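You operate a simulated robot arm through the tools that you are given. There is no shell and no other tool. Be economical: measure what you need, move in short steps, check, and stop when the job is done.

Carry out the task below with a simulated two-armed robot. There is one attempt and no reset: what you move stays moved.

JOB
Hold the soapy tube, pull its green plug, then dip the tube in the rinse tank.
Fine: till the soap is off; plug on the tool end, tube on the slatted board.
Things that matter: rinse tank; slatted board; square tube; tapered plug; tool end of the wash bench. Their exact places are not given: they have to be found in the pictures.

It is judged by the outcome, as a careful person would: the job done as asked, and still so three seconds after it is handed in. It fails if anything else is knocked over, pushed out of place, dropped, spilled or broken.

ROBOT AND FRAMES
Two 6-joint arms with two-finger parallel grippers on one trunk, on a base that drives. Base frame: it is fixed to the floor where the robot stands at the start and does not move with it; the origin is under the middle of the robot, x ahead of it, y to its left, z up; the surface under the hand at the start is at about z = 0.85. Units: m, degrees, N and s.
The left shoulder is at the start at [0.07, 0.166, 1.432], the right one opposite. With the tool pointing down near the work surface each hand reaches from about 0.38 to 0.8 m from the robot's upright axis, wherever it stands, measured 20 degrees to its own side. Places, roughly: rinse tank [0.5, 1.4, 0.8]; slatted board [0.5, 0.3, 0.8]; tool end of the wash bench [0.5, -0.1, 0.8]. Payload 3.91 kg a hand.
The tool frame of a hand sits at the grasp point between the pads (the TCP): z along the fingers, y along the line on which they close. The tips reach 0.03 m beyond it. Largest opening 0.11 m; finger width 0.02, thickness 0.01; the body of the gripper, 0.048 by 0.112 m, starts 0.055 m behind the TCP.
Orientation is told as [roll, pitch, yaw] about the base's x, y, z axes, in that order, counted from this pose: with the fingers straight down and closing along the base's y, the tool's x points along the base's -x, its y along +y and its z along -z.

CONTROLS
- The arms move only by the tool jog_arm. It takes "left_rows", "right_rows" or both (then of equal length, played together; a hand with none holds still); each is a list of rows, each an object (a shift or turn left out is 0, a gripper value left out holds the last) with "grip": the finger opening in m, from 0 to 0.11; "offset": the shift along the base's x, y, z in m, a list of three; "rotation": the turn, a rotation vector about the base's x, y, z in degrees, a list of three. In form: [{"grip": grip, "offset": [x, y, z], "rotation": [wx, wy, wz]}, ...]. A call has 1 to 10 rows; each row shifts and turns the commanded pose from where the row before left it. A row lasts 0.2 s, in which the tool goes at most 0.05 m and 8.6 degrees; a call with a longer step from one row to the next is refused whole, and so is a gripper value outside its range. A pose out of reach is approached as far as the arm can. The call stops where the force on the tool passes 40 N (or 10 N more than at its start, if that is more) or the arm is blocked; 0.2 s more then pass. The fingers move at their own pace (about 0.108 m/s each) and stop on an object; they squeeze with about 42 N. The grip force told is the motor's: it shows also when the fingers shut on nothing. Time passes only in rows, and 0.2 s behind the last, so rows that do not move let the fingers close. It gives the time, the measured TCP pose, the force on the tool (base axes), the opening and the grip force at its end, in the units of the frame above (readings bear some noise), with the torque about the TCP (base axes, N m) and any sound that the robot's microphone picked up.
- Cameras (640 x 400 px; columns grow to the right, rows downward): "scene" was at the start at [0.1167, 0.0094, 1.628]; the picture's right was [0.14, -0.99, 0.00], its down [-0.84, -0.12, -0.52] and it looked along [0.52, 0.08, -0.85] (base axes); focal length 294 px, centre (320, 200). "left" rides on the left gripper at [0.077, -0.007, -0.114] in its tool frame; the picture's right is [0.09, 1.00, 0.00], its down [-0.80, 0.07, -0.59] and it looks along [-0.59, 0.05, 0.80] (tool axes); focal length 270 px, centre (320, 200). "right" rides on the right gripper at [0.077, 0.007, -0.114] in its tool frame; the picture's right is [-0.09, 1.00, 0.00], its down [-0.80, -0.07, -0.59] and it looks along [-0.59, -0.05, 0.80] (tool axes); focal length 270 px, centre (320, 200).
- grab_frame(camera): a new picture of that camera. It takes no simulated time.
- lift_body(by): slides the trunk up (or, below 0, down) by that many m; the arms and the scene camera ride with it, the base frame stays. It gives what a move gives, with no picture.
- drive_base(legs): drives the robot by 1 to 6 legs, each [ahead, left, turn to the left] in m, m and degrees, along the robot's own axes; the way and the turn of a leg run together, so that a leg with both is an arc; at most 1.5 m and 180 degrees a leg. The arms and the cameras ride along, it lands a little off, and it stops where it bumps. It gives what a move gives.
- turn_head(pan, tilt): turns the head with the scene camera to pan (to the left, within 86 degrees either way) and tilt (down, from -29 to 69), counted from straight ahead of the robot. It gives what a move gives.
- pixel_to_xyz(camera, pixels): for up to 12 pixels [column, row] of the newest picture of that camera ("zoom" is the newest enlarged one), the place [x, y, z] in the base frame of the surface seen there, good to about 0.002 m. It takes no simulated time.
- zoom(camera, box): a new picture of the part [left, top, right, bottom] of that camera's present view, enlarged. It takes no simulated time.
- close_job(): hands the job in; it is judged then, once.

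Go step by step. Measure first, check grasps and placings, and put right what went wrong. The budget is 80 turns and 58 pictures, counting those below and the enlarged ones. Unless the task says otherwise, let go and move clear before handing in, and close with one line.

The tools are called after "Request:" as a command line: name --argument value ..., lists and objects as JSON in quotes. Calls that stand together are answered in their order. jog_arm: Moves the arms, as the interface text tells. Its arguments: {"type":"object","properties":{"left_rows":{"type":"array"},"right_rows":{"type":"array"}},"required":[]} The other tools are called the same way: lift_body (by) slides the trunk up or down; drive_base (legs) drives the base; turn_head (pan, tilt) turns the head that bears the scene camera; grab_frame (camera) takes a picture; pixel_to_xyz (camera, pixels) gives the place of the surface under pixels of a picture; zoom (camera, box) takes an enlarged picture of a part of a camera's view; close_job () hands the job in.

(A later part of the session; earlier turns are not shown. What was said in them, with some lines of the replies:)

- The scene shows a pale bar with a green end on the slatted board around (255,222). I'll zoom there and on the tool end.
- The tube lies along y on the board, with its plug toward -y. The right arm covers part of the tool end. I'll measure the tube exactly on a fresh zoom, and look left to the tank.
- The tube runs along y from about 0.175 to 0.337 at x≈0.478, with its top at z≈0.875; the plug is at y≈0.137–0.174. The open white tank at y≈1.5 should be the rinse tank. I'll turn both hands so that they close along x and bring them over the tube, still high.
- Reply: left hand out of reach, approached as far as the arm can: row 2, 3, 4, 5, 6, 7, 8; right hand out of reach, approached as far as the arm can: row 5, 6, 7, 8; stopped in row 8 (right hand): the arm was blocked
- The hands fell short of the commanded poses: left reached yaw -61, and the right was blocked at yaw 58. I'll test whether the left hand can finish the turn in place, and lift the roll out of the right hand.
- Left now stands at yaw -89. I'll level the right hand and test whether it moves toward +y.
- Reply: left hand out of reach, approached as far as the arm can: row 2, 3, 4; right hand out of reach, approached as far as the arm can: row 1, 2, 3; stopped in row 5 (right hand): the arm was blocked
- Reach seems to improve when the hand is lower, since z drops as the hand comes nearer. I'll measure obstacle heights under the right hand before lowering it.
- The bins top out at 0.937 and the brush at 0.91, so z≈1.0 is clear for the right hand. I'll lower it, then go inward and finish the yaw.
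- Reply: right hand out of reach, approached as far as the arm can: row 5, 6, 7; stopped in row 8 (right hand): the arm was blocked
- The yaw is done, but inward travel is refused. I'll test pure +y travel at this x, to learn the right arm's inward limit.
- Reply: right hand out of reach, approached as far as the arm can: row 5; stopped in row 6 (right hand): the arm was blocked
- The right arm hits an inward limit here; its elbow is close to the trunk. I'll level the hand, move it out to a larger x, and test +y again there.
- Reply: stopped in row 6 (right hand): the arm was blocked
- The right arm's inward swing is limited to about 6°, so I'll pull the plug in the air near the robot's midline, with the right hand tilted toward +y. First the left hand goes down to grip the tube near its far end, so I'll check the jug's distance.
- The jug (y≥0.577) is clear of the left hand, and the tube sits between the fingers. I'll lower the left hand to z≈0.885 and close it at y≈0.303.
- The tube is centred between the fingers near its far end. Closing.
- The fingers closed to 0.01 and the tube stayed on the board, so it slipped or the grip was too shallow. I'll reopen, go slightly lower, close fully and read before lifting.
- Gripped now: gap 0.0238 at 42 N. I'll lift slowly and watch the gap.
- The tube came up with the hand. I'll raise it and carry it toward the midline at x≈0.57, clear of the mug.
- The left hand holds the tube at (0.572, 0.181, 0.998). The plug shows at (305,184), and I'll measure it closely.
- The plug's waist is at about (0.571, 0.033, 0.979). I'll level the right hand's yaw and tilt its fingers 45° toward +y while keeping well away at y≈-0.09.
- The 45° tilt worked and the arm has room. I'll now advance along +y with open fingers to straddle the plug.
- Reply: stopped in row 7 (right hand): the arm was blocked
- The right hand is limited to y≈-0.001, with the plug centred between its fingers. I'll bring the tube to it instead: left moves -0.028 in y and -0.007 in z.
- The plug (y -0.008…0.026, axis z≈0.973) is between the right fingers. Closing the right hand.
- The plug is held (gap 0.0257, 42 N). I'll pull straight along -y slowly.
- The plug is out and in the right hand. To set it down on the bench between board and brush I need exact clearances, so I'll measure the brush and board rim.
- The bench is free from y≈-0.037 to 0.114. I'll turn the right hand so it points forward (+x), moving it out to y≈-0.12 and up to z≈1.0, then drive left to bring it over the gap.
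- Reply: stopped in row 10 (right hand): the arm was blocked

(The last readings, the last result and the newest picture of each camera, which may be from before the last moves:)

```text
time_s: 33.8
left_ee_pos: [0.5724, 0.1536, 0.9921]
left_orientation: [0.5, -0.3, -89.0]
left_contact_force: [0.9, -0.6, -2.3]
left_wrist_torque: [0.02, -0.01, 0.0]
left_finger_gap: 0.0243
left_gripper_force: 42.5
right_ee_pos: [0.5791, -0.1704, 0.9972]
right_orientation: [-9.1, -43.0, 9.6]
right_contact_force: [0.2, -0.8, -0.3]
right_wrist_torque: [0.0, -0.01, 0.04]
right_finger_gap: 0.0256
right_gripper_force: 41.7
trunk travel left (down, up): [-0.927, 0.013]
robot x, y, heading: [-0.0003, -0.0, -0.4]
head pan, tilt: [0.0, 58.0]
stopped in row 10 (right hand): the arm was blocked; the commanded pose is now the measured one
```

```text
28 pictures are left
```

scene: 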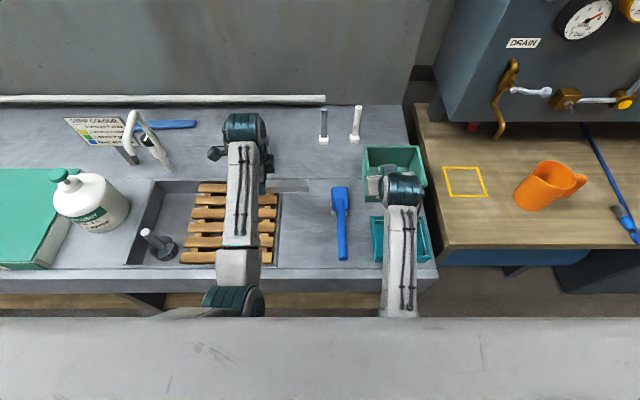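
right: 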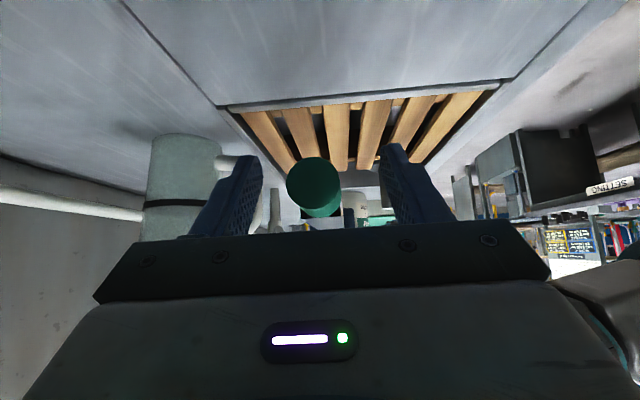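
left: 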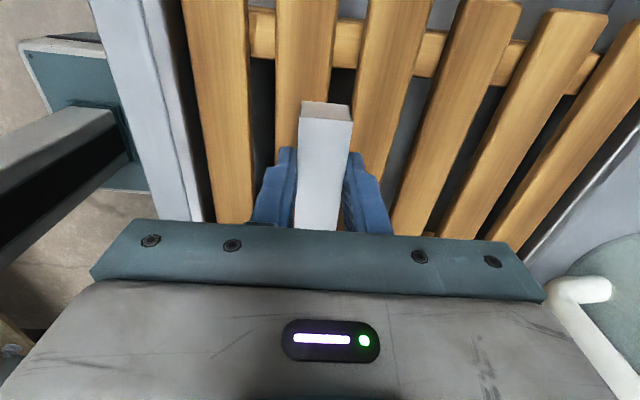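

The right hand is near its limit with a small sideways roll. I'll move it forward and remove the roll.

Request:
jog_arm --right_rows '[{"offset": [0.02, 0, 0]}, {"offset": [0.02, 0, 0], "rotation": [3.3, 0.5, -1.7]}, {"offset": [0.01, 0, 0], "rotation": [3.3, 0.6, -1.7]}, {}]'

Request:
drive_base --legs '[[0, 0.2, 0]]'

Request:
grab_frame --camera "scene"

```text
time_s: 34.8
left_ee_pos: [0.5717, 0.1543, 0.9914]
left_orientation: [0.4, -0.4, -89.1]
left_contact_force: [0.3, -0.2, 0.3]
left_wrist_torque: [-0.01, 0.01, 0.0]
left_finger_gap: 0.0238
left_gripper_force: 41.7
right_ee_pos: [0.6284, -0.1692, 0.9983]
right_orientation: [0.3, -42.4, -0.2]
right_contact_force: [-0.5, 0.0, 0.3]
right_wrist_torque: [-0.04, 0.01, 0.01]
right_finger_gap: 0.0253
right_gripper_force: 41.9
trunk travel left (down, up): [-0.927, 0.013]
robot x, y, heading: [-0.0022, 0.0021, 0.1]
head pan, tilt: [0.0, 58.0]
```

```text
time_s: 36.4
left_ee_pos: [0.572, 0.3552, 0.9924]
left_orientation: [0.4, -0.3, -88.7]
left_contact_force: [-0.4, -0.2, -1.2]
left_wrist_torque: [0.08, -0.01, 0.05]
left_finger_gap: 0.0239
left_gripper_force: 42.2
right_ee_pos: [0.6295, 0.0311, 0.9972]
right_orientation: [0.5, -42.5, -0.1]
right_contact_force: [0.0, 0.5, 0.5]
right_wrist_torque: [0.05, 0.01, 0.01]
right_finger_gap: 0.0254
right_gripper_force: 42.1
trunk travel left (down, up): [-0.927, 0.013]
robot x, y, heading: [0.0015, 0.1998, -0.0]
head pan, tilt: [0.0, 58.0]
```

```text
27 pictures are left
```

scene: 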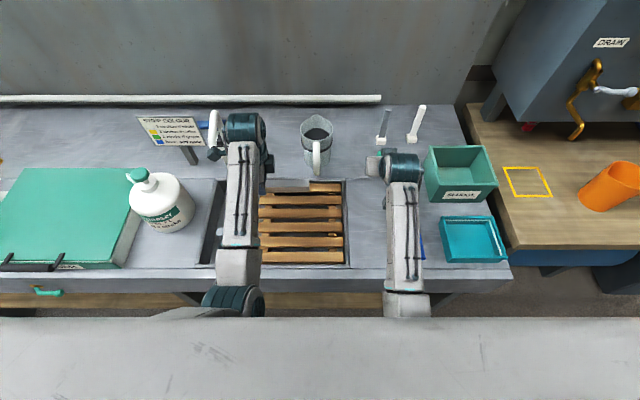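

Right hand is now at (0.63, 0.031) over the free gap. Lowering it while drawing back to x≈0.55.

Request:
jog_arm --right_rows '[{"offset": [-0.01, 0.003, -0.025]}, {"offset": [-0.02, 0.003, -0.025]}, {"offset": [-0.02, 0.003, -0.025]}, {"offset": [-0.02, 0, -0.01]}, {}]'

Request:
grab_frame --camera "right"

```text
time_s: 37.6
left_ee_pos: [0.5717, 0.3565, 0.992]
left_orientation: [0.3, -0.3, -88.8]
left_contact_force: [-0.3, -1.2, -0.6]
left_wrist_torque: [0.02, 0.0, 0.03]
left_finger_gap: 0.0241
left_gripper_force: 42.2
right_ee_pos: [0.5575, 0.0398, 0.9144]
right_orientation: [0.2, -42.5, 0.0]
right_contact_force: [0.5, -0.3, -0.3]
right_wrist_torque: [0.04, -0.01, -0.01]
right_finger_gap: 0.0255
right_gripper_force: 42.5
trunk travel left (down, up): [-0.927, 0.013]
robot x, y, heading: [0.0022, 0.2038, 0.2]
head pan, tilt: [0.0, 58.0]
```

```text
26 pictures are left
```

right: 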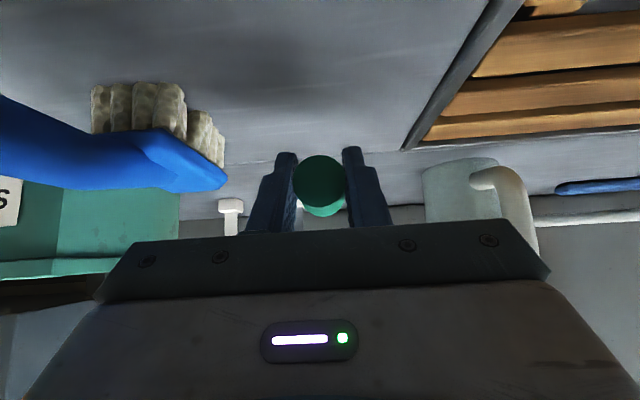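

The path is clear: the brush is left of the fingers and the mug is beyond. Descending toward the bench.

Request:
jog_arm --right_rows '[{"offset": [0, 0, -0.015]}, {"offset": [0, 0, -0.012]}, {"offset": [0, 0, -0.006]}, {}]'

Request:
zoom --camera "right" --box '[220, 100, 420, 240]'

```text
time_s: 38.6
left_ee_pos: [0.5719, 0.3571, 0.9916]
left_orientation: [0.5, -0.2, -88.7]
left_contact_force: [0.5, 0.5, -0.7]
left_wrist_torque: [-0.01, 0.03, 0.01]
left_finger_gap: 0.0238
left_gripper_force: 41.8
right_ee_pos: [0.5573, 0.0406, 0.8796]
right_orientation: [0.2, -42.5, -0.1]
right_contact_force: [-0.6, 0.5, 0.5]
right_wrist_torque: [-0.03, 0.0, -0.02]
right_finger_gap: 0.0256
right_gripper_force: 41.8
trunk travel left (down, up): [-0.927, 0.013]
robot x, y, heading: [-0.0001, 0.1998, -0.1]
head pan, tilt: [0.0, 58.0]
```

```text
2.86 times, centred on (320, 170) of right
```

zoom: 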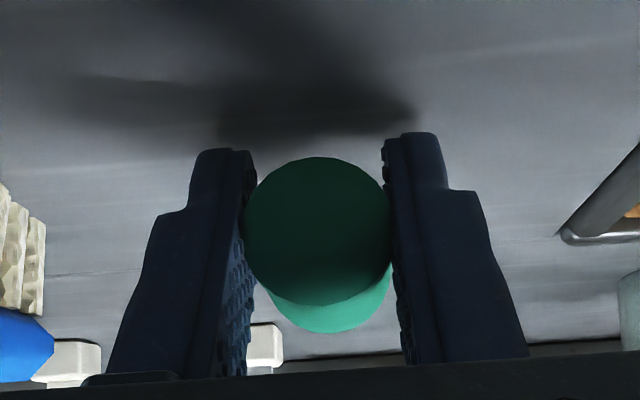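

No contact yet at z 0.8796. I'll probe down in 2 mm steps.

Request:
jog_arm --right_rows '[{"offset": [0, 0, -0.002]}, {"offset": [0, 0, -0.002]}, {}]'

Request:
jog_arm --right_rows '[{"offset": [0, 0, -0.002]}, {"offset": [0, 0, -0.001]}, {}]'

```text
time_s: 39.4
left_ee_pos: [0.5696, 0.3571, 0.9929]
left_orientation: [0.5, -0.2, -88.7]
left_contact_force: [0.9, -0.3, -0.4]
left_wrist_torque: [0.01, -0.01, 0.02]
left_finger_gap: 0.0238
left_gripper_force: 41.8
right_ee_pos: [0.558, 0.0412, 0.8779]
right_orientation: [0.1, -42.8, 0.1]
right_contact_force: [-0.5, -2.6, 14.8]
right_wrist_torque: [-0.34, -0.19, 0.0]
right_finger_gap: 0.0253
right_gripper_force: 41.9
trunk travel left (down, up): [-0.927, 0.013]
robot x, y, heading: [-0.0035, 0.1977, 0.3]
head pan, tilt: [0.0, 58.0]
```

```text
time_s: 40.2
left_ee_pos: [0.5678, 0.3565, 0.995]
left_orientation: [0.6, -0.3, -88.7]
left_contact_force: [-0.3, -0.1, -0.9]
left_wrist_torque: [0.04, -0.01, -0.02]
left_finger_gap: 0.0239
left_gripper_force: 42.1
right_ee_pos: [0.5591, 0.0406, 0.8787]
right_orientation: [0.1, -43.3, 0.1]
right_contact_force: [4.5, -8.1, 37.4]
right_wrist_torque: [-0.49, -0.61, 0.28]
right_finger_gap: 0.0254
right_gripper_force: 41.6
trunk travel left (down, up): [-0.927, 0.013]
robot x, y, heading: [-0.0001, 0.1972, 0.0]
head pan, tilt: [0.0, 58.0]
```

Bench contact is confirmed; the plug's underside is about 1 cm above the bench. I'll relieve the pressure, then open just a little so the fingers cage the plug as it settles.

Request:
jog_arm --right_rows '[{"offset": [0, 0, 0.003]}, {}, {"grip": 0.027}, {"grip": 0.029}, {"grip": 0.032}, {"grip": 0.034}, {}, {}]'

Request:
zoom --camera "right" --box '[220, 100, 420, 240]'

```text
time_s: 42.0
left_ee_pos: [0.5711, 0.3591, 0.9929]
left_orientation: [0.4, -0.5, -88.7]
left_contact_force: [-1.0, 0.0, -1.0]
left_wrist_torque: [0.03, 0.03, -0.03]
left_finger_gap: 0.0242
left_gripper_force: 42.2
right_ee_pos: [0.5576, 0.0442, 0.8796]
right_orientation: [0.2, -42.9, 0.1]
right_contact_force: [11.1, 7.3, 28.5]
right_wrist_torque: [-0.01, -0.68, 0.38]
right_finger_gap: 0.0305
right_gripper_force: 0.0
trunk travel left (down, up): [-0.927, 0.013]
robot x, y, heading: [0.0014, 0.1997, 0.2]
head pan, tilt: [0.0, 58.0]
```

```text
2.86 times, centred on (320, 170) of right
```

zoom: 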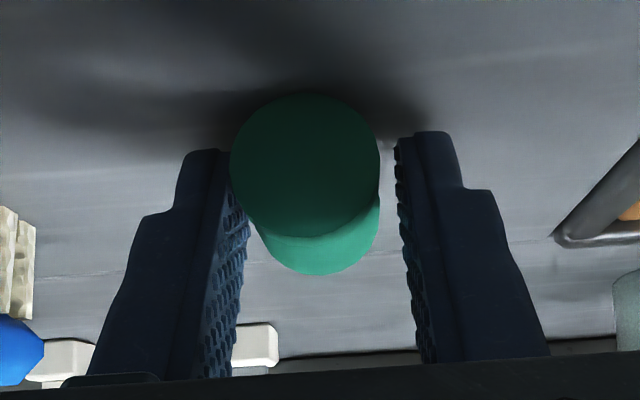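

The plug has settled to the bench between the fingers; the tips still press on the bench (28 N). I'll raise a little, open more, and look.

Request:
jog_arm --right_rows '[{"offset": [0, 0, 0.003]}, {"offset": [0, 0, 0.003]}, {"grip": 0.04}, {"grip": 0.05}, {}]'

Request:
zoom --camera "right" --box '[220, 100, 420, 240]'

```text
time_s: 43.2
left_ee_pos: [0.5717, 0.357, 0.992]
left_orientation: [0.4, -0.3, -88.8]
left_contact_force: [-0.4, -0.3, -0.1]
left_wrist_torque: [0.03, 0.01, -0.01]
left_finger_gap: 0.0241
left_gripper_force: 42.1
right_ee_pos: [0.5575, 0.0415, 0.8803]
right_orientation: [0.2, -42.5, 0.0]
right_contact_force: [-0.4, 0.3, 0.2]
right_wrist_torque: [-0.01, 0.02, -0.02]
right_finger_gap: 0.0503
right_gripper_force: 0.1
trunk travel left (down, up): [-0.927, 0.013]
robot x, y, heading: [-0.0008, 0.198, 0.2]
head pan, tilt: [0.0, 58.0]
```

```text
2.86 times, centred on (320, 170) of right
```

zoom: 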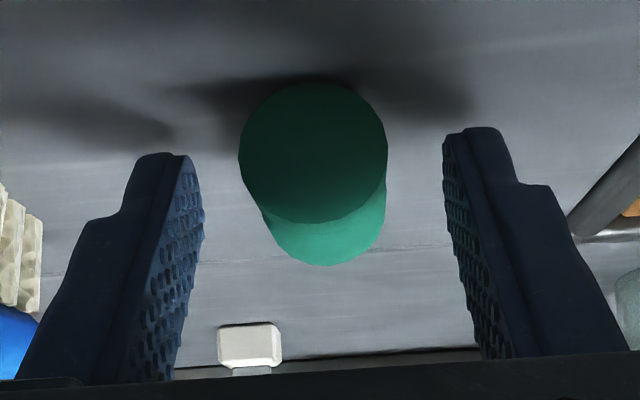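

The plug is free and at rest between the fingers. I'll withdraw backward and up along the finger axis.

Request:
jog_arm --right_rows '[{"offset": [-0.01, 0, 0.012]}, {"offset": [-0.015, 0, 0.016]}, {"offset": [-0.015, 0, 0.02]}, {"offset": [0, 0, 0.03]}, {"offset": [0, 0, 0.03]}, {"offset": [0, -0.02, 0.02]}, {}]'

Request:
grab_frame --camera "scene"

```text
time_s: 44.8
left_ee_pos: [0.5722, 0.3584, 0.9914]
left_orientation: [0.4, -0.3, -88.7]
left_contact_force: [0.1, 0.5, -1.6]
left_wrist_torque: [0.04, 0.05, 0.01]
left_finger_gap: 0.0242
left_gripper_force: 41.9
right_ee_pos: [0.5189, 0.0226, 1.0116]
right_orientation: [0.4, -42.6, -0.1]
right_contact_force: [-0.5, 0.1, 0.3]
right_wrist_torque: [-0.02, 0.02, -0.02]
right_finger_gap: 0.0501
right_gripper_force: 0.0
trunk travel left (down, up): [-0.927, 0.013]
robot x, y, heading: [0.0018, 0.2029, 0.4]
head pan, tilt: [0.0, 58.0]
```

```text
22 pictures are left
```

scene: 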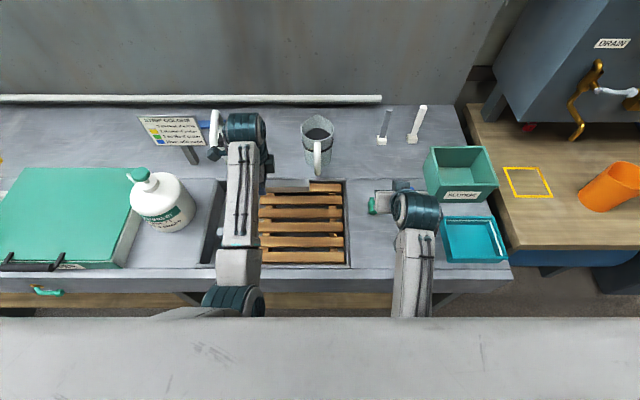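

A green bit shows at (371,205); I need to be sure that the plug is on the bench.

Request:
zoom --camera "scene" --box '[340, 170, 450, 240]'

Request:
pixel_to_xyz --camera "scene" --pixels '[[371, 202], [371, 207], [371, 211], [360, 205]]'

```text
5.71 times, centred on (395, 205) of scene
```

zoom: 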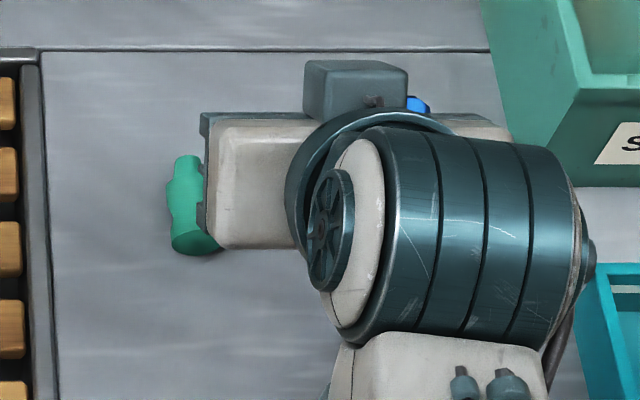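

```text
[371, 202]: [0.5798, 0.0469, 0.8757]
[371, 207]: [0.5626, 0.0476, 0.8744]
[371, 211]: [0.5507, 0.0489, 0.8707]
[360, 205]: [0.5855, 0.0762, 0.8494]
```

The plug lies on the bench (top z≈0.875 at x≈0.55–0.58, y≈0.048). Tall posts and the sign stand along the way to the tank, so I'll back off the bench before going left, then look.

Request:
drive_base --legs '[[-0.45, 0, 0], [0, 0.95, 0]]'

Request:
turn_head --pan 20 --tilt 45

Request:
grab_frame --camera "scene"

```text
time_s: 52.1
left_ee_pos: [0.122, 1.3016, 0.9915]
left_orientation: [0.4, -0.4, -89.0]
left_contact_force: [0.3, -0.8, -0.8]
left_wrist_torque: [0.02, 0.0, 0.0]
left_finger_gap: 0.0243
left_gripper_force: 42.2
right_ee_pos: [0.0676, 0.9652, 1.0098]
right_orientation: [0.2, -42.5, -0.2]
right_contact_force: [0.2, 0.3, -0.6]
right_wrist_torque: [0.02, -0.01, -0.01]
right_finger_gap: 0.0498
right_gripper_force: 0.0
trunk travel left (down, up): [-0.927, 0.013]
robot x, y, heading: [-0.4509, 1.147, 0.2]
head pan, tilt: [0.0, 58.0]
```

```text
time_s: 52.9
left_ee_pos: [0.1226, 1.3016, 0.9909]
left_orientation: [0.4, -0.2, -89.0]
left_contact_force: [-0.4, 0.5, -1.2]
left_wrist_torque: [0.05, -0.03, 0.01]
left_finger_gap: 0.024
left_gripper_force: 41.7
right_ee_pos: [0.067, 0.9668, 1.01]
right_orientation: [0.2, -42.5, -0.2]
right_contact_force: [1.0, 0.7, -0.3]
right_wrist_torque: [0.01, 0.01, 0.01]
right_finger_gap: 0.0498
right_gripper_force: 0.0
trunk travel left (down, up): [-0.927, 0.013]
robot x, y, heading: [-0.45, 1.1469, 0.2]
head pan, tilt: [20.0, 45.0]
```

```text
20 pictures are left
```

scene: 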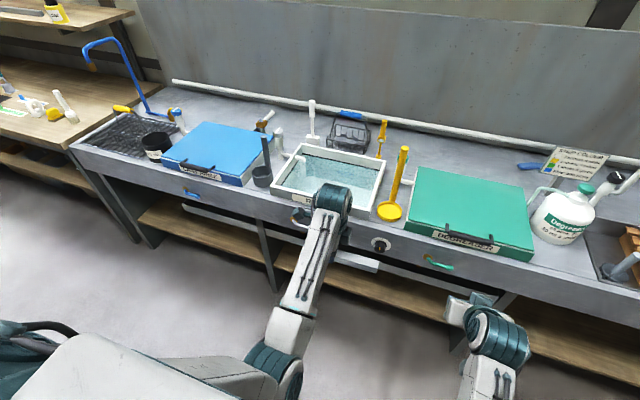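

Request:
zoom --camera "scene" --box '[230, 80, 440, 240]'

Request:
pixel_to_xyz --camera "scene" --pixels '[[302, 145], [383, 165], [276, 187], [330, 157], [340, 165], [300, 180], [403, 150], [390, 210], [360, 180], [383, 125], [265, 140], [262, 180]]'

```text
2.50 times, centred on (335, 160) of scene
```

zoom: 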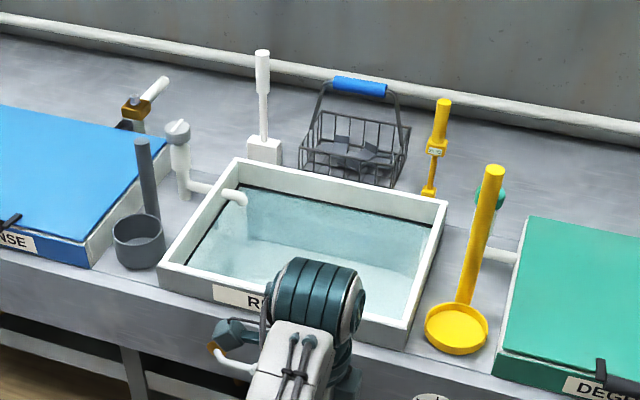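

```text
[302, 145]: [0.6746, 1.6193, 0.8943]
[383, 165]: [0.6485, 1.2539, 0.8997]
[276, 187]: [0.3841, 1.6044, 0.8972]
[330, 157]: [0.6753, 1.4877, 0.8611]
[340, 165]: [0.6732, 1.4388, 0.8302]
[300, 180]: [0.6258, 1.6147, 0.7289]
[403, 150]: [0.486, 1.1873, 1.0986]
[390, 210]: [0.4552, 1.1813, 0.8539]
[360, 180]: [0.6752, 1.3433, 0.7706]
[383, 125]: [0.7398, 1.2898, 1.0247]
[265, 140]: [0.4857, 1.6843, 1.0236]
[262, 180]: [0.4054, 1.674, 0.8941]
```

The open tank labelled "R…" spans x 0.38–0.68, y 1.24–1.62 with its rim at z≈0.897; the yellow ladle is at y≈1.18. I'll shift the left hand to y≈1.44, drive forward 0.40, and read the labels.

Request:
jog_arm --left_rows '[{"offset": [0, 0.028, 0]}, {"offset": [0, 0.028, 0]}, {"offset": [0, 0.028, 0]}, {"offset": [0, 0.028, 0]}, {"offset": [0, 0.025, 0]}, {}]'

Request:
zoom --camera "scene" --box '[150, 130, 420, 270]'

```text
time_s: 54.3
left_ee_pos: [0.1232, 1.4367, 0.9901]
left_orientation: [0.4, -0.3, -89.0]
left_contact_force: [0.4, -0.6, -0.5]
left_wrist_torque: [0.1, 0.03, -0.01]
left_finger_gap: 0.0241
left_gripper_force: 41.9
right_ee_pos: [0.0665, 0.9654, 1.0106]
right_orientation: [0.3, -42.5, -0.3]
right_contact_force: [-0.3, 0.1, 0.0]
right_wrist_torque: [0.0, 0.01, 0.0]
right_finger_gap: 0.0501
right_gripper_force: 0.0
trunk travel left (down, up): [-0.927, 0.013]
robot x, y, heading: [-0.4492, 1.1485, 0.2]
head pan, tilt: [20.0, 45.0]
```

```text
2.37 times, centred on (285, 200) of scene
```

zoom: 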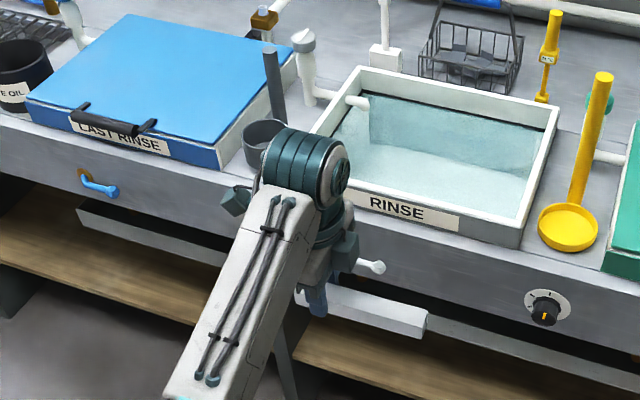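

It reads "RINSE", and the blue-lidded one is "LAST RINSE". Driving forward over the open RINSE tank.

Request:
drive_base --legs '[[0.4, 0, 0]]'

Request:
turn_head --pan 25 --tilt 60

Request:
grab_frame --camera "scene"

Request:
grab_frame --camera "left"

```text
time_s: 56.8
left_ee_pos: [0.5188, 1.4303, 0.9912]
left_orientation: [0.6, -0.3, -89.3]
left_contact_force: [0.3, -0.2, -0.5]
left_wrist_torque: [0.08, -0.03, 0.02]
left_finger_gap: 0.0239
left_gripper_force: 42.2
right_ee_pos: [0.4583, 0.9604, 1.0118]
right_orientation: [0.1, -42.6, -0.6]
right_contact_force: [0.7, 0.7, 0.4]
right_wrist_torque: [0.01, -0.01, 0.01]
right_finger_gap: 0.0503
right_gripper_force: 0.1
trunk travel left (down, up): [-0.927, 0.013]
robot x, y, heading: [-0.0546, 1.1441, -0.5]
head pan, tilt: [20.0, 45.0]
```

```text
time_s: 57.6
left_ee_pos: [0.5198, 1.4307, 0.9906]
left_orientation: [0.4, -0.3, -89.3]
left_contact_force: [0.5, -0.2, -0.9]
left_wrist_torque: [0.0, 0.0, -0.01]
left_finger_gap: 0.0241
left_gripper_force: 42.4
right_ee_pos: [0.4596, 0.9612, 1.0093]
right_orientation: [0.1, -42.5, -0.6]
right_contact_force: [0.1, -0.2, 0.5]
right_wrist_torque: [-0.02, 0.0, 0.03]
right_finger_gap: 0.0502
right_gripper_force: 0.1
trunk travel left (down, up): [-0.927, 0.013]
robot x, y, heading: [-0.0562, 1.1447, -0.3]
head pan, tilt: [25.0, 60.0]
```

```text
17 pictures are left
```

scene: 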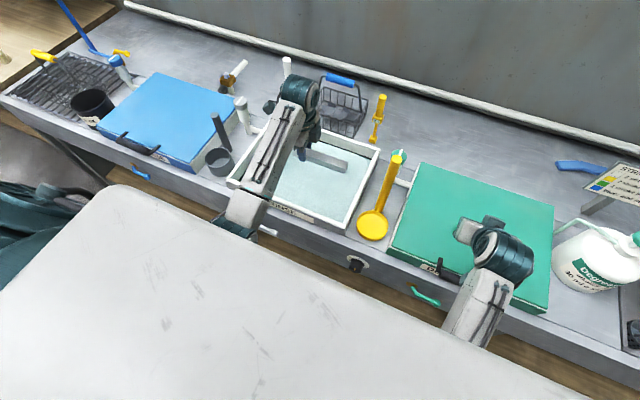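

```text
16 pictures are left
```

left: 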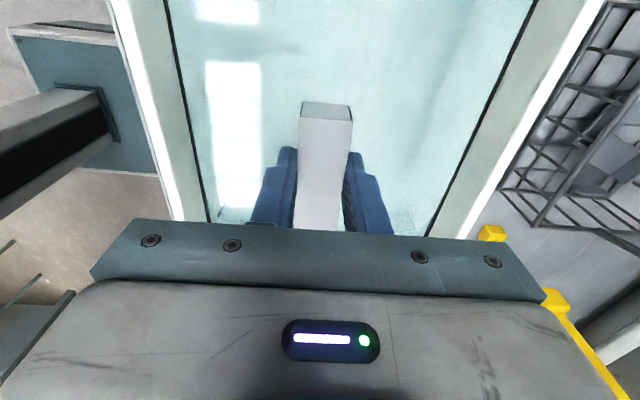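

The tube is well inside the rim outline. I'll query the water level, then dip.

Request:
pixel_to_xyz --camera "left" --pixels '[[420, 80], [250, 60], [170, 40], [180, 90], [525, 40], [320, 30], [150, 90], [327, 108]]'

Request:
zoom --camera "scene" --box '[220, 60, 400, 250]'

```text
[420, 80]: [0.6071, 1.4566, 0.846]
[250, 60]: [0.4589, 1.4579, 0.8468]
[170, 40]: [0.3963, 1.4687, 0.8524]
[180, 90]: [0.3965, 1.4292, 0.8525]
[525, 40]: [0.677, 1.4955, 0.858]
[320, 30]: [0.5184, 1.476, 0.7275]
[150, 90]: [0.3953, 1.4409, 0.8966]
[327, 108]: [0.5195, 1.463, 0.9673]
```

```text
2.11 times, centred on (310, 155) of scene
```

zoom: 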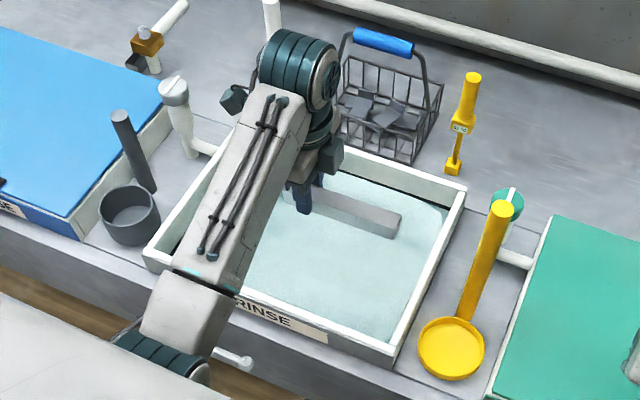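

Water surface is at z≈0.846. I'll check the spigot's position relative to the hand before lowering.

Request:
pixel_to_xyz --camera "zoom" --pixels '[[205, 147], [212, 150], [190, 140], [236, 100], [398, 218], [330, 155], [455, 200], [425, 290], [228, 95], [330, 145]]'

```text
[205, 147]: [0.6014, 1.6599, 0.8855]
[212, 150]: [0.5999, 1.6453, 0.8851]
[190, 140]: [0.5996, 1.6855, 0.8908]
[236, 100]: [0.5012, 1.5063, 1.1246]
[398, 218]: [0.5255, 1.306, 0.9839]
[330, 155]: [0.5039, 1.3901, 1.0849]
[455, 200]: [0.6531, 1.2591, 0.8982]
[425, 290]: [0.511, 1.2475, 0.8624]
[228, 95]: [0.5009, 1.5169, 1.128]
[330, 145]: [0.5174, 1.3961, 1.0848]
```

The spigot (x≈0.60, y≥1.57) is clear of the hand. I'll dip the tube to TCP z≈0.82, tube fully under the surface.

Request:
jog_arm --left_rows '[{"offset": [0, 0, -0.03]}, {"offset": [0, 0, -0.03]}, {"offset": [0, 0, -0.03]}, {"offset": [0, 0, -0.02]}, {"offset": [0, 0, -0.02]}, {"offset": [0, 0, -0.02]}, {"offset": [0, 0, -0.02]}, {}, {}]'

Request:
grab_frame --camera "left"

```text
time_s: 59.6
left_ee_pos: [0.5176, 1.4311, 0.8186]
left_orientation: [0.5, -0.4, -89.4]
left_contact_force: [-0.3, 0.0, -1.5]
left_wrist_torque: [0.06, 0.01, -0.04]
left_finger_gap: 0.0239
left_gripper_force: 41.4
right_ee_pos: [0.4603, 0.9606, 1.0101]
right_orientation: [0.2, -42.4, -0.6]
right_contact_force: [-0.2, 0.6, 1.1]
right_wrist_torque: [0.02, 0.0, -0.01]
right_finger_gap: 0.05
right_gripper_force: 0.0
trunk travel left (down, up): [-0.927, 0.013]
robot x, y, heading: [-0.0554, 1.1432, -0.4]
head pan, tilt: [25.0, 60.0]
```

```text
14 pictures are left
```

left: 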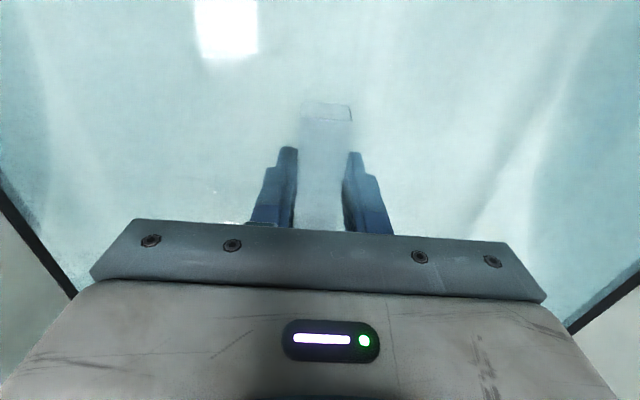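

The tube is under water and held firmly. I'll swish it gently back and forth to wash the soap off.

Request:
jog_arm --left_rows '[{"offset": [0.015, 0, 0]}, {"offset": [0.015, 0, 0]}, {"offset": [-0.015, 0, 0]}, {"offset": [-0.015, 0, 0]}, {"offset": [-0.015, 0, 0]}, {"offset": [-0.015, 0, 0]}, {"offset": [0.015, 0, 0]}, {"offset": [0.015, 0, 0]}, {}, {}]'

Request:
jog_arm --left_rows '[{"offset": [0.015, 0, 0]}, {"offset": [0.015, 0, 0]}, {"offset": [-0.015, 0, 0]}, {"offset": [-0.015, 0, 0]}, {"offset": [-0.015, 0, 0]}, {"offset": [-0.015, 0, 0]}, {"offset": [0.015, 0, 0]}, {"offset": [0.015, 0, 0]}, {}, {}]'

Request:
zoom --camera "left" --box '[220, 70, 420, 240]'

```text
time_s: 61.8
left_ee_pos: [0.5176, 1.4293, 0.8209]
left_orientation: [0.4, -0.3, -89.3]
left_contact_force: [-0.1, 0.0, -1.7]
left_wrist_torque: [0.08, -0.03, 0.04]
left_finger_gap: 0.0239
left_gripper_force: 42.3
right_ee_pos: [0.4596, 0.9609, 1.0104]
right_orientation: [0.2, -42.5, -0.6]
right_contact_force: [0.0, -0.5, -0.1]
right_wrist_torque: [0.02, -0.01, 0.0]
right_finger_gap: 0.05
right_gripper_force: 0.0
trunk travel left (down, up): [-0.927, 0.013]
robot x, y, heading: [-0.0549, 1.1427, -0.3]
head pan, tilt: [25.0, 60.0]
```

```text
time_s: 64.0
left_ee_pos: [0.5189, 1.4336, 0.8217]
left_orientation: [0.4, -0.3, -89.4]
left_contact_force: [-0.3, 0.0, -0.5]
left_wrist_torque: [0.05, 0.01, 0.02]
left_finger_gap: 0.0241
left_gripper_force: 41.9
right_ee_pos: [0.4593, 0.9603, 1.0103]
right_orientation: [0.3, -42.5, -0.6]
right_contact_force: [-1.0, 0.4, -0.3]
right_wrist_torque: [0.0, 0.0, -0.01]
right_finger_gap: 0.0497
right_gripper_force: 0.2
trunk travel left (down, up): [-0.927, 0.013]
robot x, y, heading: [-0.0566, 1.1472, -0.6]
head pan, tilt: [25.0, 60.0]
```

```text
2.35 times, centred on (320, 155) of left
```

zoom: 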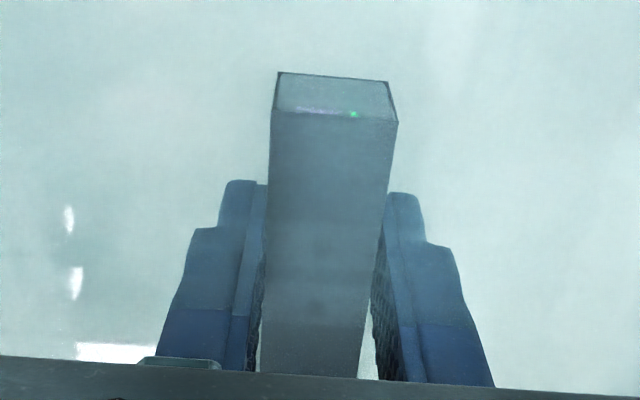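

The tube has gone from whitish to darker, so the soap is washing off. I'll do another couple of rounds, including under-finger areas, then compare.

Request:
jog_arm --left_rows '[{"offset": [0.015, 0, 0]}, {"offset": [0.015, 0, 0]}, {"offset": [-0.015, 0, 0]}, {"offset": [-0.015, 0, 0]}, {"offset": [-0.015, 0, 0]}, {"offset": [-0.015, 0, 0]}, {"offset": [0.015, 0, 0]}, {"offset": [0.015, 0, 0]}, {}, {}]'

Request:
jog_arm --left_rows '[{"offset": [0.015, 0, 0]}, {"offset": [0.015, 0, 0]}, {"offset": [-0.015, 0, 0]}, {"offset": [-0.015, 0, 0]}, {"offset": [-0.015, 0, 0]}, {"offset": [-0.015, 0, 0]}, {"offset": [0.015, 0, 0]}, {"offset": [0.015, 0, 0]}, {}, {}]'

Request:
zoom --camera "left" --box '[220, 70, 420, 240]'

```text
time_s: 66.2
left_ee_pos: [0.5204, 1.4317, 0.8205]
left_orientation: [0.4, -0.2, -89.4]
left_contact_force: [0.2, -0.7, -0.8]
left_wrist_torque: [0.04, 0.0, -0.01]
left_finger_gap: 0.0239
left_gripper_force: 42.0
right_ee_pos: [0.4593, 0.9608, 1.0102]
right_orientation: [0.1, -42.4, -0.7]
right_contact_force: [-0.1, 0.6, 0.2]
right_wrist_torque: [-0.02, -0.04, -0.01]
right_finger_gap: 0.0499
right_gripper_force: 0.1
trunk travel left (down, up): [-0.927, 0.013]
robot x, y, heading: [-0.0576, 1.1418, -0.5]
head pan, tilt: [25.0, 60.0]
```

```text
time_s: 68.4
left_ee_pos: [0.5185, 1.4314, 0.8205]
left_orientation: [0.5, -0.3, -89.5]
left_contact_force: [0.1, 0.0, -1.3]
left_wrist_torque: [0.06, -0.01, -0.03]
left_finger_gap: 0.0241
left_gripper_force: 42.1
right_ee_pos: [0.4602, 0.9605, 1.0098]
right_orientation: [0.2, -42.5, -0.6]
right_contact_force: [-0.5, 0.6, -0.7]
right_wrist_torque: [0.01, 0.02, -0.03]
right_finger_gap: 0.05
right_gripper_force: 0.0
trunk travel left (down, up): [-0.927, 0.013]
robot x, y, heading: [-0.0556, 1.1412, -0.4]
head pan, tilt: [25.0, 60.0]
```

```text
2.35 times, centred on (320, 155) of left
```

zoom: 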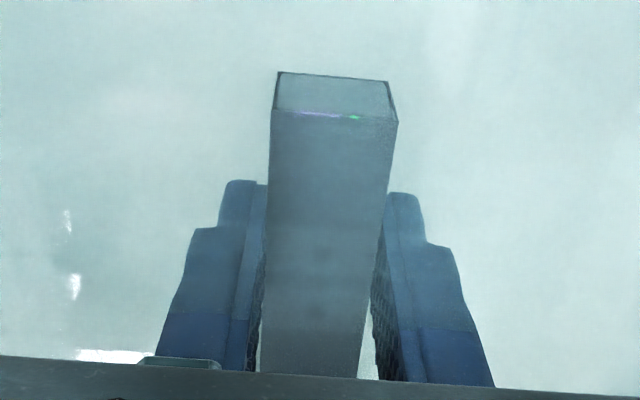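

No further change, so the soap looks off. I'll lift slowly and tilt the open end down over the tank to drain it.

Request:
jog_arm --left_rows '[{"offset": [0, 0, 0.015]}, {"offset": [0, 0, 0.015]}, {"offset": [0, 0, 0.02]}, {"offset": [0, 0, 0.02]}, {"offset": [0, 0, 0.02], "rotation": [7, 0, 0]}, {"offset": [0, 0, 0.02], "rotation": [7, 0, 0]}, {"offset": [0, 0, 0.02], "rotation": [7, 0, 0]}, {"offset": [0, 0, 0.01], "rotation": [7, 0, 0]}, {}, {}]'

Request:
jog_arm --left_rows '[{}, {}, {}, {}, {}, {}, {}, {}]'

Request:
zoom --camera "scene" --box '[220, 60, 400, 250]'

```text
time_s: 70.6
left_ee_pos: [0.5181, 1.4308, 0.9612]
left_orientation: [0.6, 27.7, -89.3]
left_contact_force: [0.1, -0.6, -1.1]
left_wrist_torque: [0.01, -0.01, -0.04]
left_finger_gap: 0.0241
left_gripper_force: 42.5
right_ee_pos: [0.4594, 0.9605, 1.0123]
right_orientation: [0.2, -42.5, -0.6]
right_contact_force: [0.2, 0.1, -0.6]
right_wrist_torque: [-0.02, 0.02, 0.0]
right_finger_gap: 0.0502
right_gripper_force: 0.0
trunk travel left (down, up): [-0.927, 0.013]
robot x, y, heading: [-0.0539, 1.1458, -0.4]
head pan, tilt: [25.0, 60.0]
```

```text
time_s: 72.4
left_ee_pos: [0.52, 1.4309, 0.9623]
left_orientation: [0.7, 27.8, -89.2]
left_contact_force: [1.2, -0.2, -0.9]
left_wrist_torque: [0.01, -0.04, 0.0]
left_finger_gap: 0.0243
left_gripper_force: 41.8
right_ee_pos: [0.4604, 0.9602, 1.0105]
right_orientation: [0.2, -42.5, -0.6]
right_contact_force: [0.3, -0.2, 0.0]
right_wrist_torque: [0.02, -0.01, -0.02]
right_finger_gap: 0.05
right_gripper_force: 0.1
trunk travel left (down, up): [-0.927, 0.013]
robot x, y, heading: [-0.0559, 1.1428, -0.3]
head pan, tilt: [25.0, 60.0]
```

```text
2.11 times, centred on (310, 155) of scene
```

zoom: 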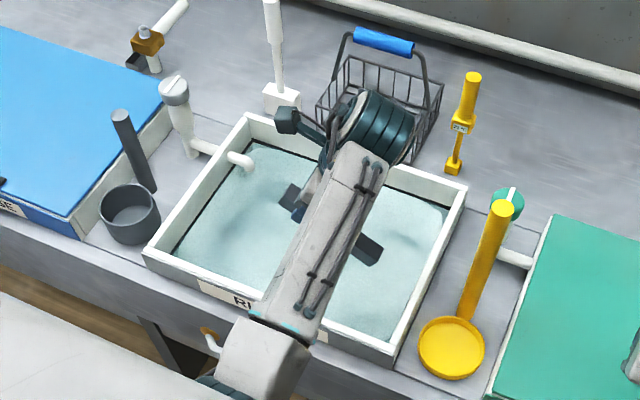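

The tube is now a clean dark grey and has drained. I'll level it, raise it, and back away from the bench.

Request:
jog_arm --left_rows '[{"offset": [0, 0, 0.01], "rotation": [-7, 0, 0]}, {"offset": [0, 0, 0.01], "rotation": [-7, 0, 0]}, {"offset": [0, 0, 0.01], "rotation": [-7, 0, 0]}, {"offset": [0, 0, 0.0], "rotation": [-7, 0, 0]}, {}]'

Request:
drive_base --legs '[[-0.42, 0, 0]]'

```text
time_s: 73.6
left_ee_pos: [0.5187, 1.4301, 0.9901]
left_orientation: [0.4, -0.5, -89.4]
left_contact_force: [1.0, 0.6, -1.0]
left_wrist_torque: [0.05, 0.0, -0.01]
left_finger_gap: 0.024
left_gripper_force: 41.9
right_ee_pos: [0.46, 0.9604, 1.0098]
right_orientation: [0.3, -42.5, -0.6]
right_contact_force: [0.6, 0.3, 0.4]
right_wrist_torque: [0.01, -0.03, 0.01]
right_finger_gap: 0.0497
right_gripper_force: 0.1
trunk travel left (down, up): [-0.927, 0.013]
robot x, y, heading: [-0.0558, 1.1459, -0.6]
head pan, tilt: [25.0, 60.0]
```

```text
time_s: 76.1
left_ee_pos: [0.111, 1.4333, 0.9901]
left_orientation: [0.2, -0.3, -89.6]
left_contact_force: [0.0, -0.9, -1.0]
left_wrist_torque: [-0.01, 0.03, 0.01]
left_finger_gap: 0.024
left_gripper_force: 41.9
right_ee_pos: [0.0491, 0.9627, 1.0096]
right_orientation: [0.2, -42.5, -0.8]
right_contact_force: [0.3, -0.2, -0.5]
right_wrist_torque: [0.02, -0.01, -0.01]
right_finger_gap: 0.0499
right_gripper_force: 0.0
trunk travel left (down, up): [-0.927, 0.013]
robot x, y, heading: [-0.4649, 1.1505, -1.0]
head pan, tilt: [25.0, 60.0]
```

Now drive right back to the board, then forward in a second step.

Request:
drive_base --legs '[[0, -1.13, 0.9]]'

Request:
turn_head --pan 5 --tilt 50

Request:
grab_frame --camera "scene"

```text
time_s: 81.8
left_ee_pos: [0.0958, 0.308, 0.9903]
left_orientation: [0.4, -0.4, -89.7]
left_contact_force: [0.3, 0.6, -0.8]
left_wrist_torque: [0.0, 0.0, 0.0]
left_finger_gap: 0.0241
left_gripper_force: 42.2
right_ee_pos: [0.034, -0.1621, 1.0116]
right_orientation: [0.2, -42.5, -0.9]
right_contact_force: [-0.2, -0.2, 1.0]
right_wrist_torque: [0.01, -0.01, 0.02]
right_finger_gap: 0.0501
right_gripper_force: 0.0
trunk travel left (down, up): [-0.927, 0.013]
robot x, y, heading: [-0.4799, 0.0232, -0.9]
head pan, tilt: [25.0, 60.0]
```

```text
time_s: 82.7
left_ee_pos: [0.0958, 0.3077, 0.9911]
left_orientation: [0.4, -0.3, -89.7]
left_contact_force: [-0.1, 0.1, -1.5]
left_wrist_torque: [0.03, 0.0, -0.03]
left_finger_gap: 0.0244
left_gripper_force: 42.3
right_ee_pos: [0.0356, -0.1615, 1.0107]
right_orientation: [0.3, -42.5, -0.9]
right_contact_force: [0.5, -0.1, 0.6]
right_wrist_torque: [0.01, 0.01, 0.02]
right_finger_gap: 0.05
right_gripper_force: 0.0
trunk travel left (down, up): [-0.927, 0.013]
robot x, y, heading: [-0.4816, 0.0277, -0.7]
head pan, tilt: [5.0, 50.0]
```

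```text
10 pictures are left
```

scene: 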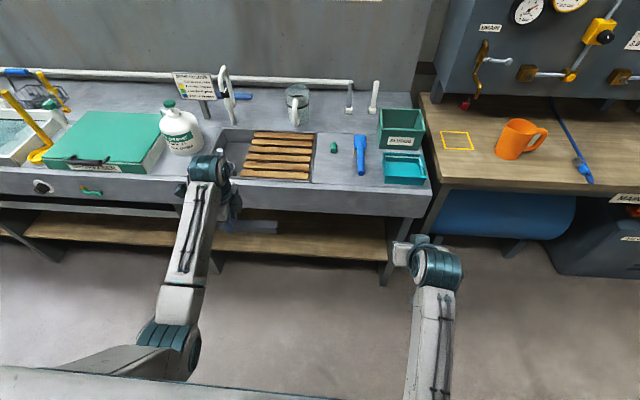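

Everything is in place; the plug is still at (334,147) beside the brush. Driving forward 0.385 to bring the tube over the board.

Request:
drive_base --legs '[[0.385, 0.0, 0.7]]'

Request:
grab_frame --camera "left"

```text
time_s: 85.2
left_ee_pos: [0.4958, 0.3075, 0.9926]
left_orientation: [0.5, -0.3, -89.3]
left_contact_force: [0.9, 0.0, -0.8]
left_wrist_torque: [0.06, -0.01, 0.0]
left_finger_gap: 0.0239
left_gripper_force: 41.8
right_ee_pos: [0.4379, -0.1633, 1.0118]
right_orientation: [0.2, -42.5, -0.5]
right_contact_force: [-0.3, -0.2, 0.5]
right_wrist_torque: [0.0, -0.01, 0.0]
right_finger_gap: 0.0502
right_gripper_force: 0.1
trunk travel left (down, up): [-0.927, 0.013]
robot x, y, heading: [-0.0783, 0.0189, -0.3]
head pan, tilt: [5.0, 50.0]
```

```text
9 pictures are left
```

left: 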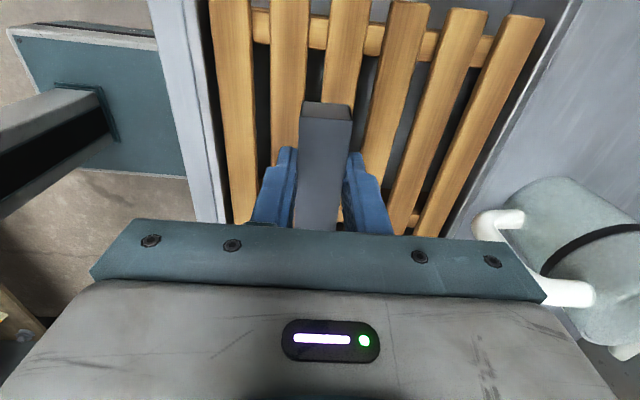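

The tube is clean and over the board. I'll shift to x≈0.479, y≈0.288, then descend to just above contact (TCP 0.8816 at pick-up).

Request:
jog_arm --left_rows '[{"offset": [-0.009, -0.01, -0.015]}, {"offset": [-0.008, -0.01, -0.025]}, {"offset": [0, 0, -0.025]}, {"offset": [0, 0, -0.02]}, {"offset": [0, 0, -0.015]}, {"offset": [0, 0, -0.008]}, {}]'

Request:
jog_arm --left_rows '[{"offset": [0, 0, -0.002]}, {"offset": [0, 0, -0.001]}, {}]'

Request:
grab_frame --camera "left"

```text
time_s: 86.8
left_ee_pos: [0.4802, 0.2875, 0.8824]
left_orientation: [0.5, -0.3, -89.4]
left_contact_force: [0.0, 1.4, 2.3]
left_wrist_torque: [-0.29, 0.0, -0.01]
left_finger_gap: 0.0242
left_gripper_force: 42.5
right_ee_pos: [0.4386, -0.1618, 1.011]
right_orientation: [0.2, -42.4, -0.5]
right_contact_force: [-0.6, -0.9, -0.4]
right_wrist_torque: [0.02, 0.03, 0.04]
right_finger_gap: 0.0501
right_gripper_force: 0.1
trunk travel left (down, up): [-0.927, 0.013]
robot x, y, heading: [-0.077, 0.0194, -0.7]
head pan, tilt: [5.0, 50.0]
```

```text
time_s: 87.6
left_ee_pos: [0.4803, 0.287, 0.8817]
left_orientation: [0.7, -0.3, -89.4]
left_contact_force: [7.1, 4.7, 19.8]
left_wrist_torque: [-0.82, 0.06, 0.21]
left_finger_gap: 0.0243
left_gripper_force: 41.3
right_ee_pos: [0.4371, -0.1625, 1.0118]
right_orientation: [0.2, -42.7, -0.4]
right_contact_force: [0.3, -0.4, 0.7]
right_wrist_torque: [-0.02, 0.0, 0.01]
right_finger_gap: 0.0501
right_gripper_force: 0.1
trunk travel left (down, up): [-0.927, 0.013]
robot x, y, heading: [-0.0819, 0.0206, -0.7]
head pan, tilt: [5.0, 50.0]
```

```text
8 pictures are left
```

left: 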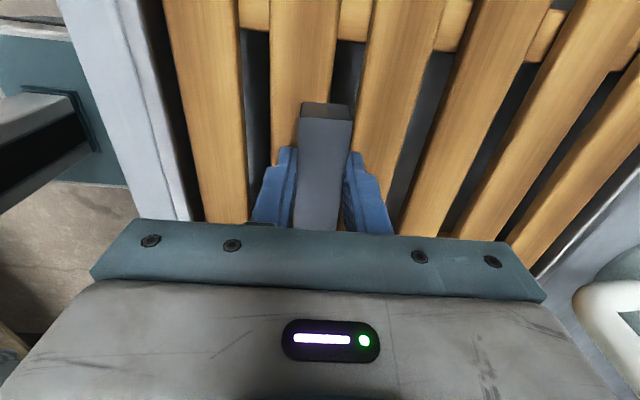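

The tube rests on the slats (about 20 N of contact). I'll ease up 2 mm, release, and raise the hand.

Request:
jog_arm --left_rows '[{"offset": [0, 0, 0.002]}, {"grip": 0.03}, {"grip": 0.05}, {"grip": 0.06}, {}, {"offset": [0, 0, 0.015]}, {"offset": [0, 0, 0.03]}, {"offset": [0, 0, 0.03]}, {"offset": [0, 0, 0.02]}, {}]'

Request:
grab_frame --camera "left"

```text
time_s: 89.8
left_ee_pos: [0.4787, 0.2901, 0.9756]
left_orientation: [0.4, -0.3, -89.3]
left_contact_force: [0.5, -0.1, 0.0]
left_wrist_torque: [0.0, -0.01, 0.01]
left_finger_gap: 0.0602
left_gripper_force: 0.0
right_ee_pos: [0.4382, -0.161, 1.0104]
right_orientation: [0.2, -42.6, -0.6]
right_contact_force: [-0.2, 0.2, -0.1]
right_wrist_torque: [-0.01, -0.01, 0.02]
right_finger_gap: 0.0501
right_gripper_force: 0.0
trunk travel left (down, up): [-0.927, 0.013]
robot x, y, heading: [-0.079, 0.0208, -0.2]
head pan, tilt: [5.0, 50.0]
```

```text
7 pictures are left
```

left: 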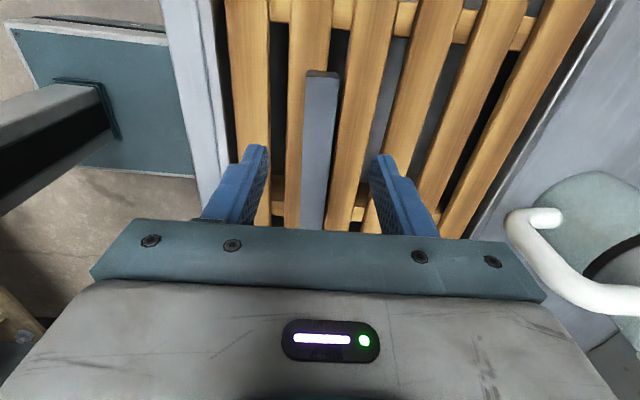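

The tube lies on the board, released. I'll back the robot away and check the whole bench once.

Request:
drive_base --legs '[[-0.35, 0, 0]]'

Request:
zoom --camera "scene" --box '[140, 60, 460, 260]'

```text
time_s: 92.1
left_ee_pos: [0.1223, 0.2982, 0.9734]
left_orientation: [0.4, -0.3, -88.3]
left_contact_force: [0.3, 0.0, -0.9]
left_wrist_torque: [-0.01, 0.02, 0.01]
left_finger_gap: 0.0601
left_gripper_force: 0.1
right_ee_pos: [0.0896, -0.1549, 1.0105]
right_orientation: [0.2, -42.4, 0.5]
right_contact_force: [0.3, 0.5, 0.5]
right_wrist_torque: [0.01, 0.01, 0.01]
right_finger_gap: 0.0503
right_gripper_force: 0.1
trunk travel left (down, up): [-0.927, 0.013]
robot x, y, heading: [-0.4318, 0.02, 0.5]
head pan, tilt: [5.0, 50.0]
```

```text
2.00 times, centred on (300, 160) of scene
```

zoom: 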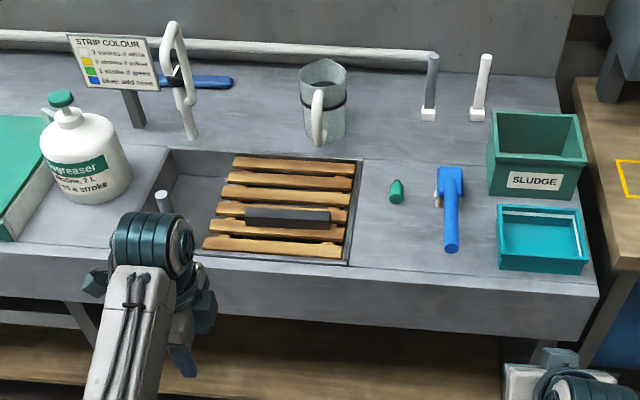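

The tube, clean and dark, lies on the slatted board. The plug is on the tool end beside the brush, and nothing else has moved, so I'm handing in.

Request:
close_job

```text
The job is handed in.
```

The job is handed in: I pulled the green plug and laid it on the tool end, rinsed the tube in the tank until it looked free of soap, and set it on the slatted board. The plug dropped about 1 cm onto the bench when I let go, and it stayed where it landed.
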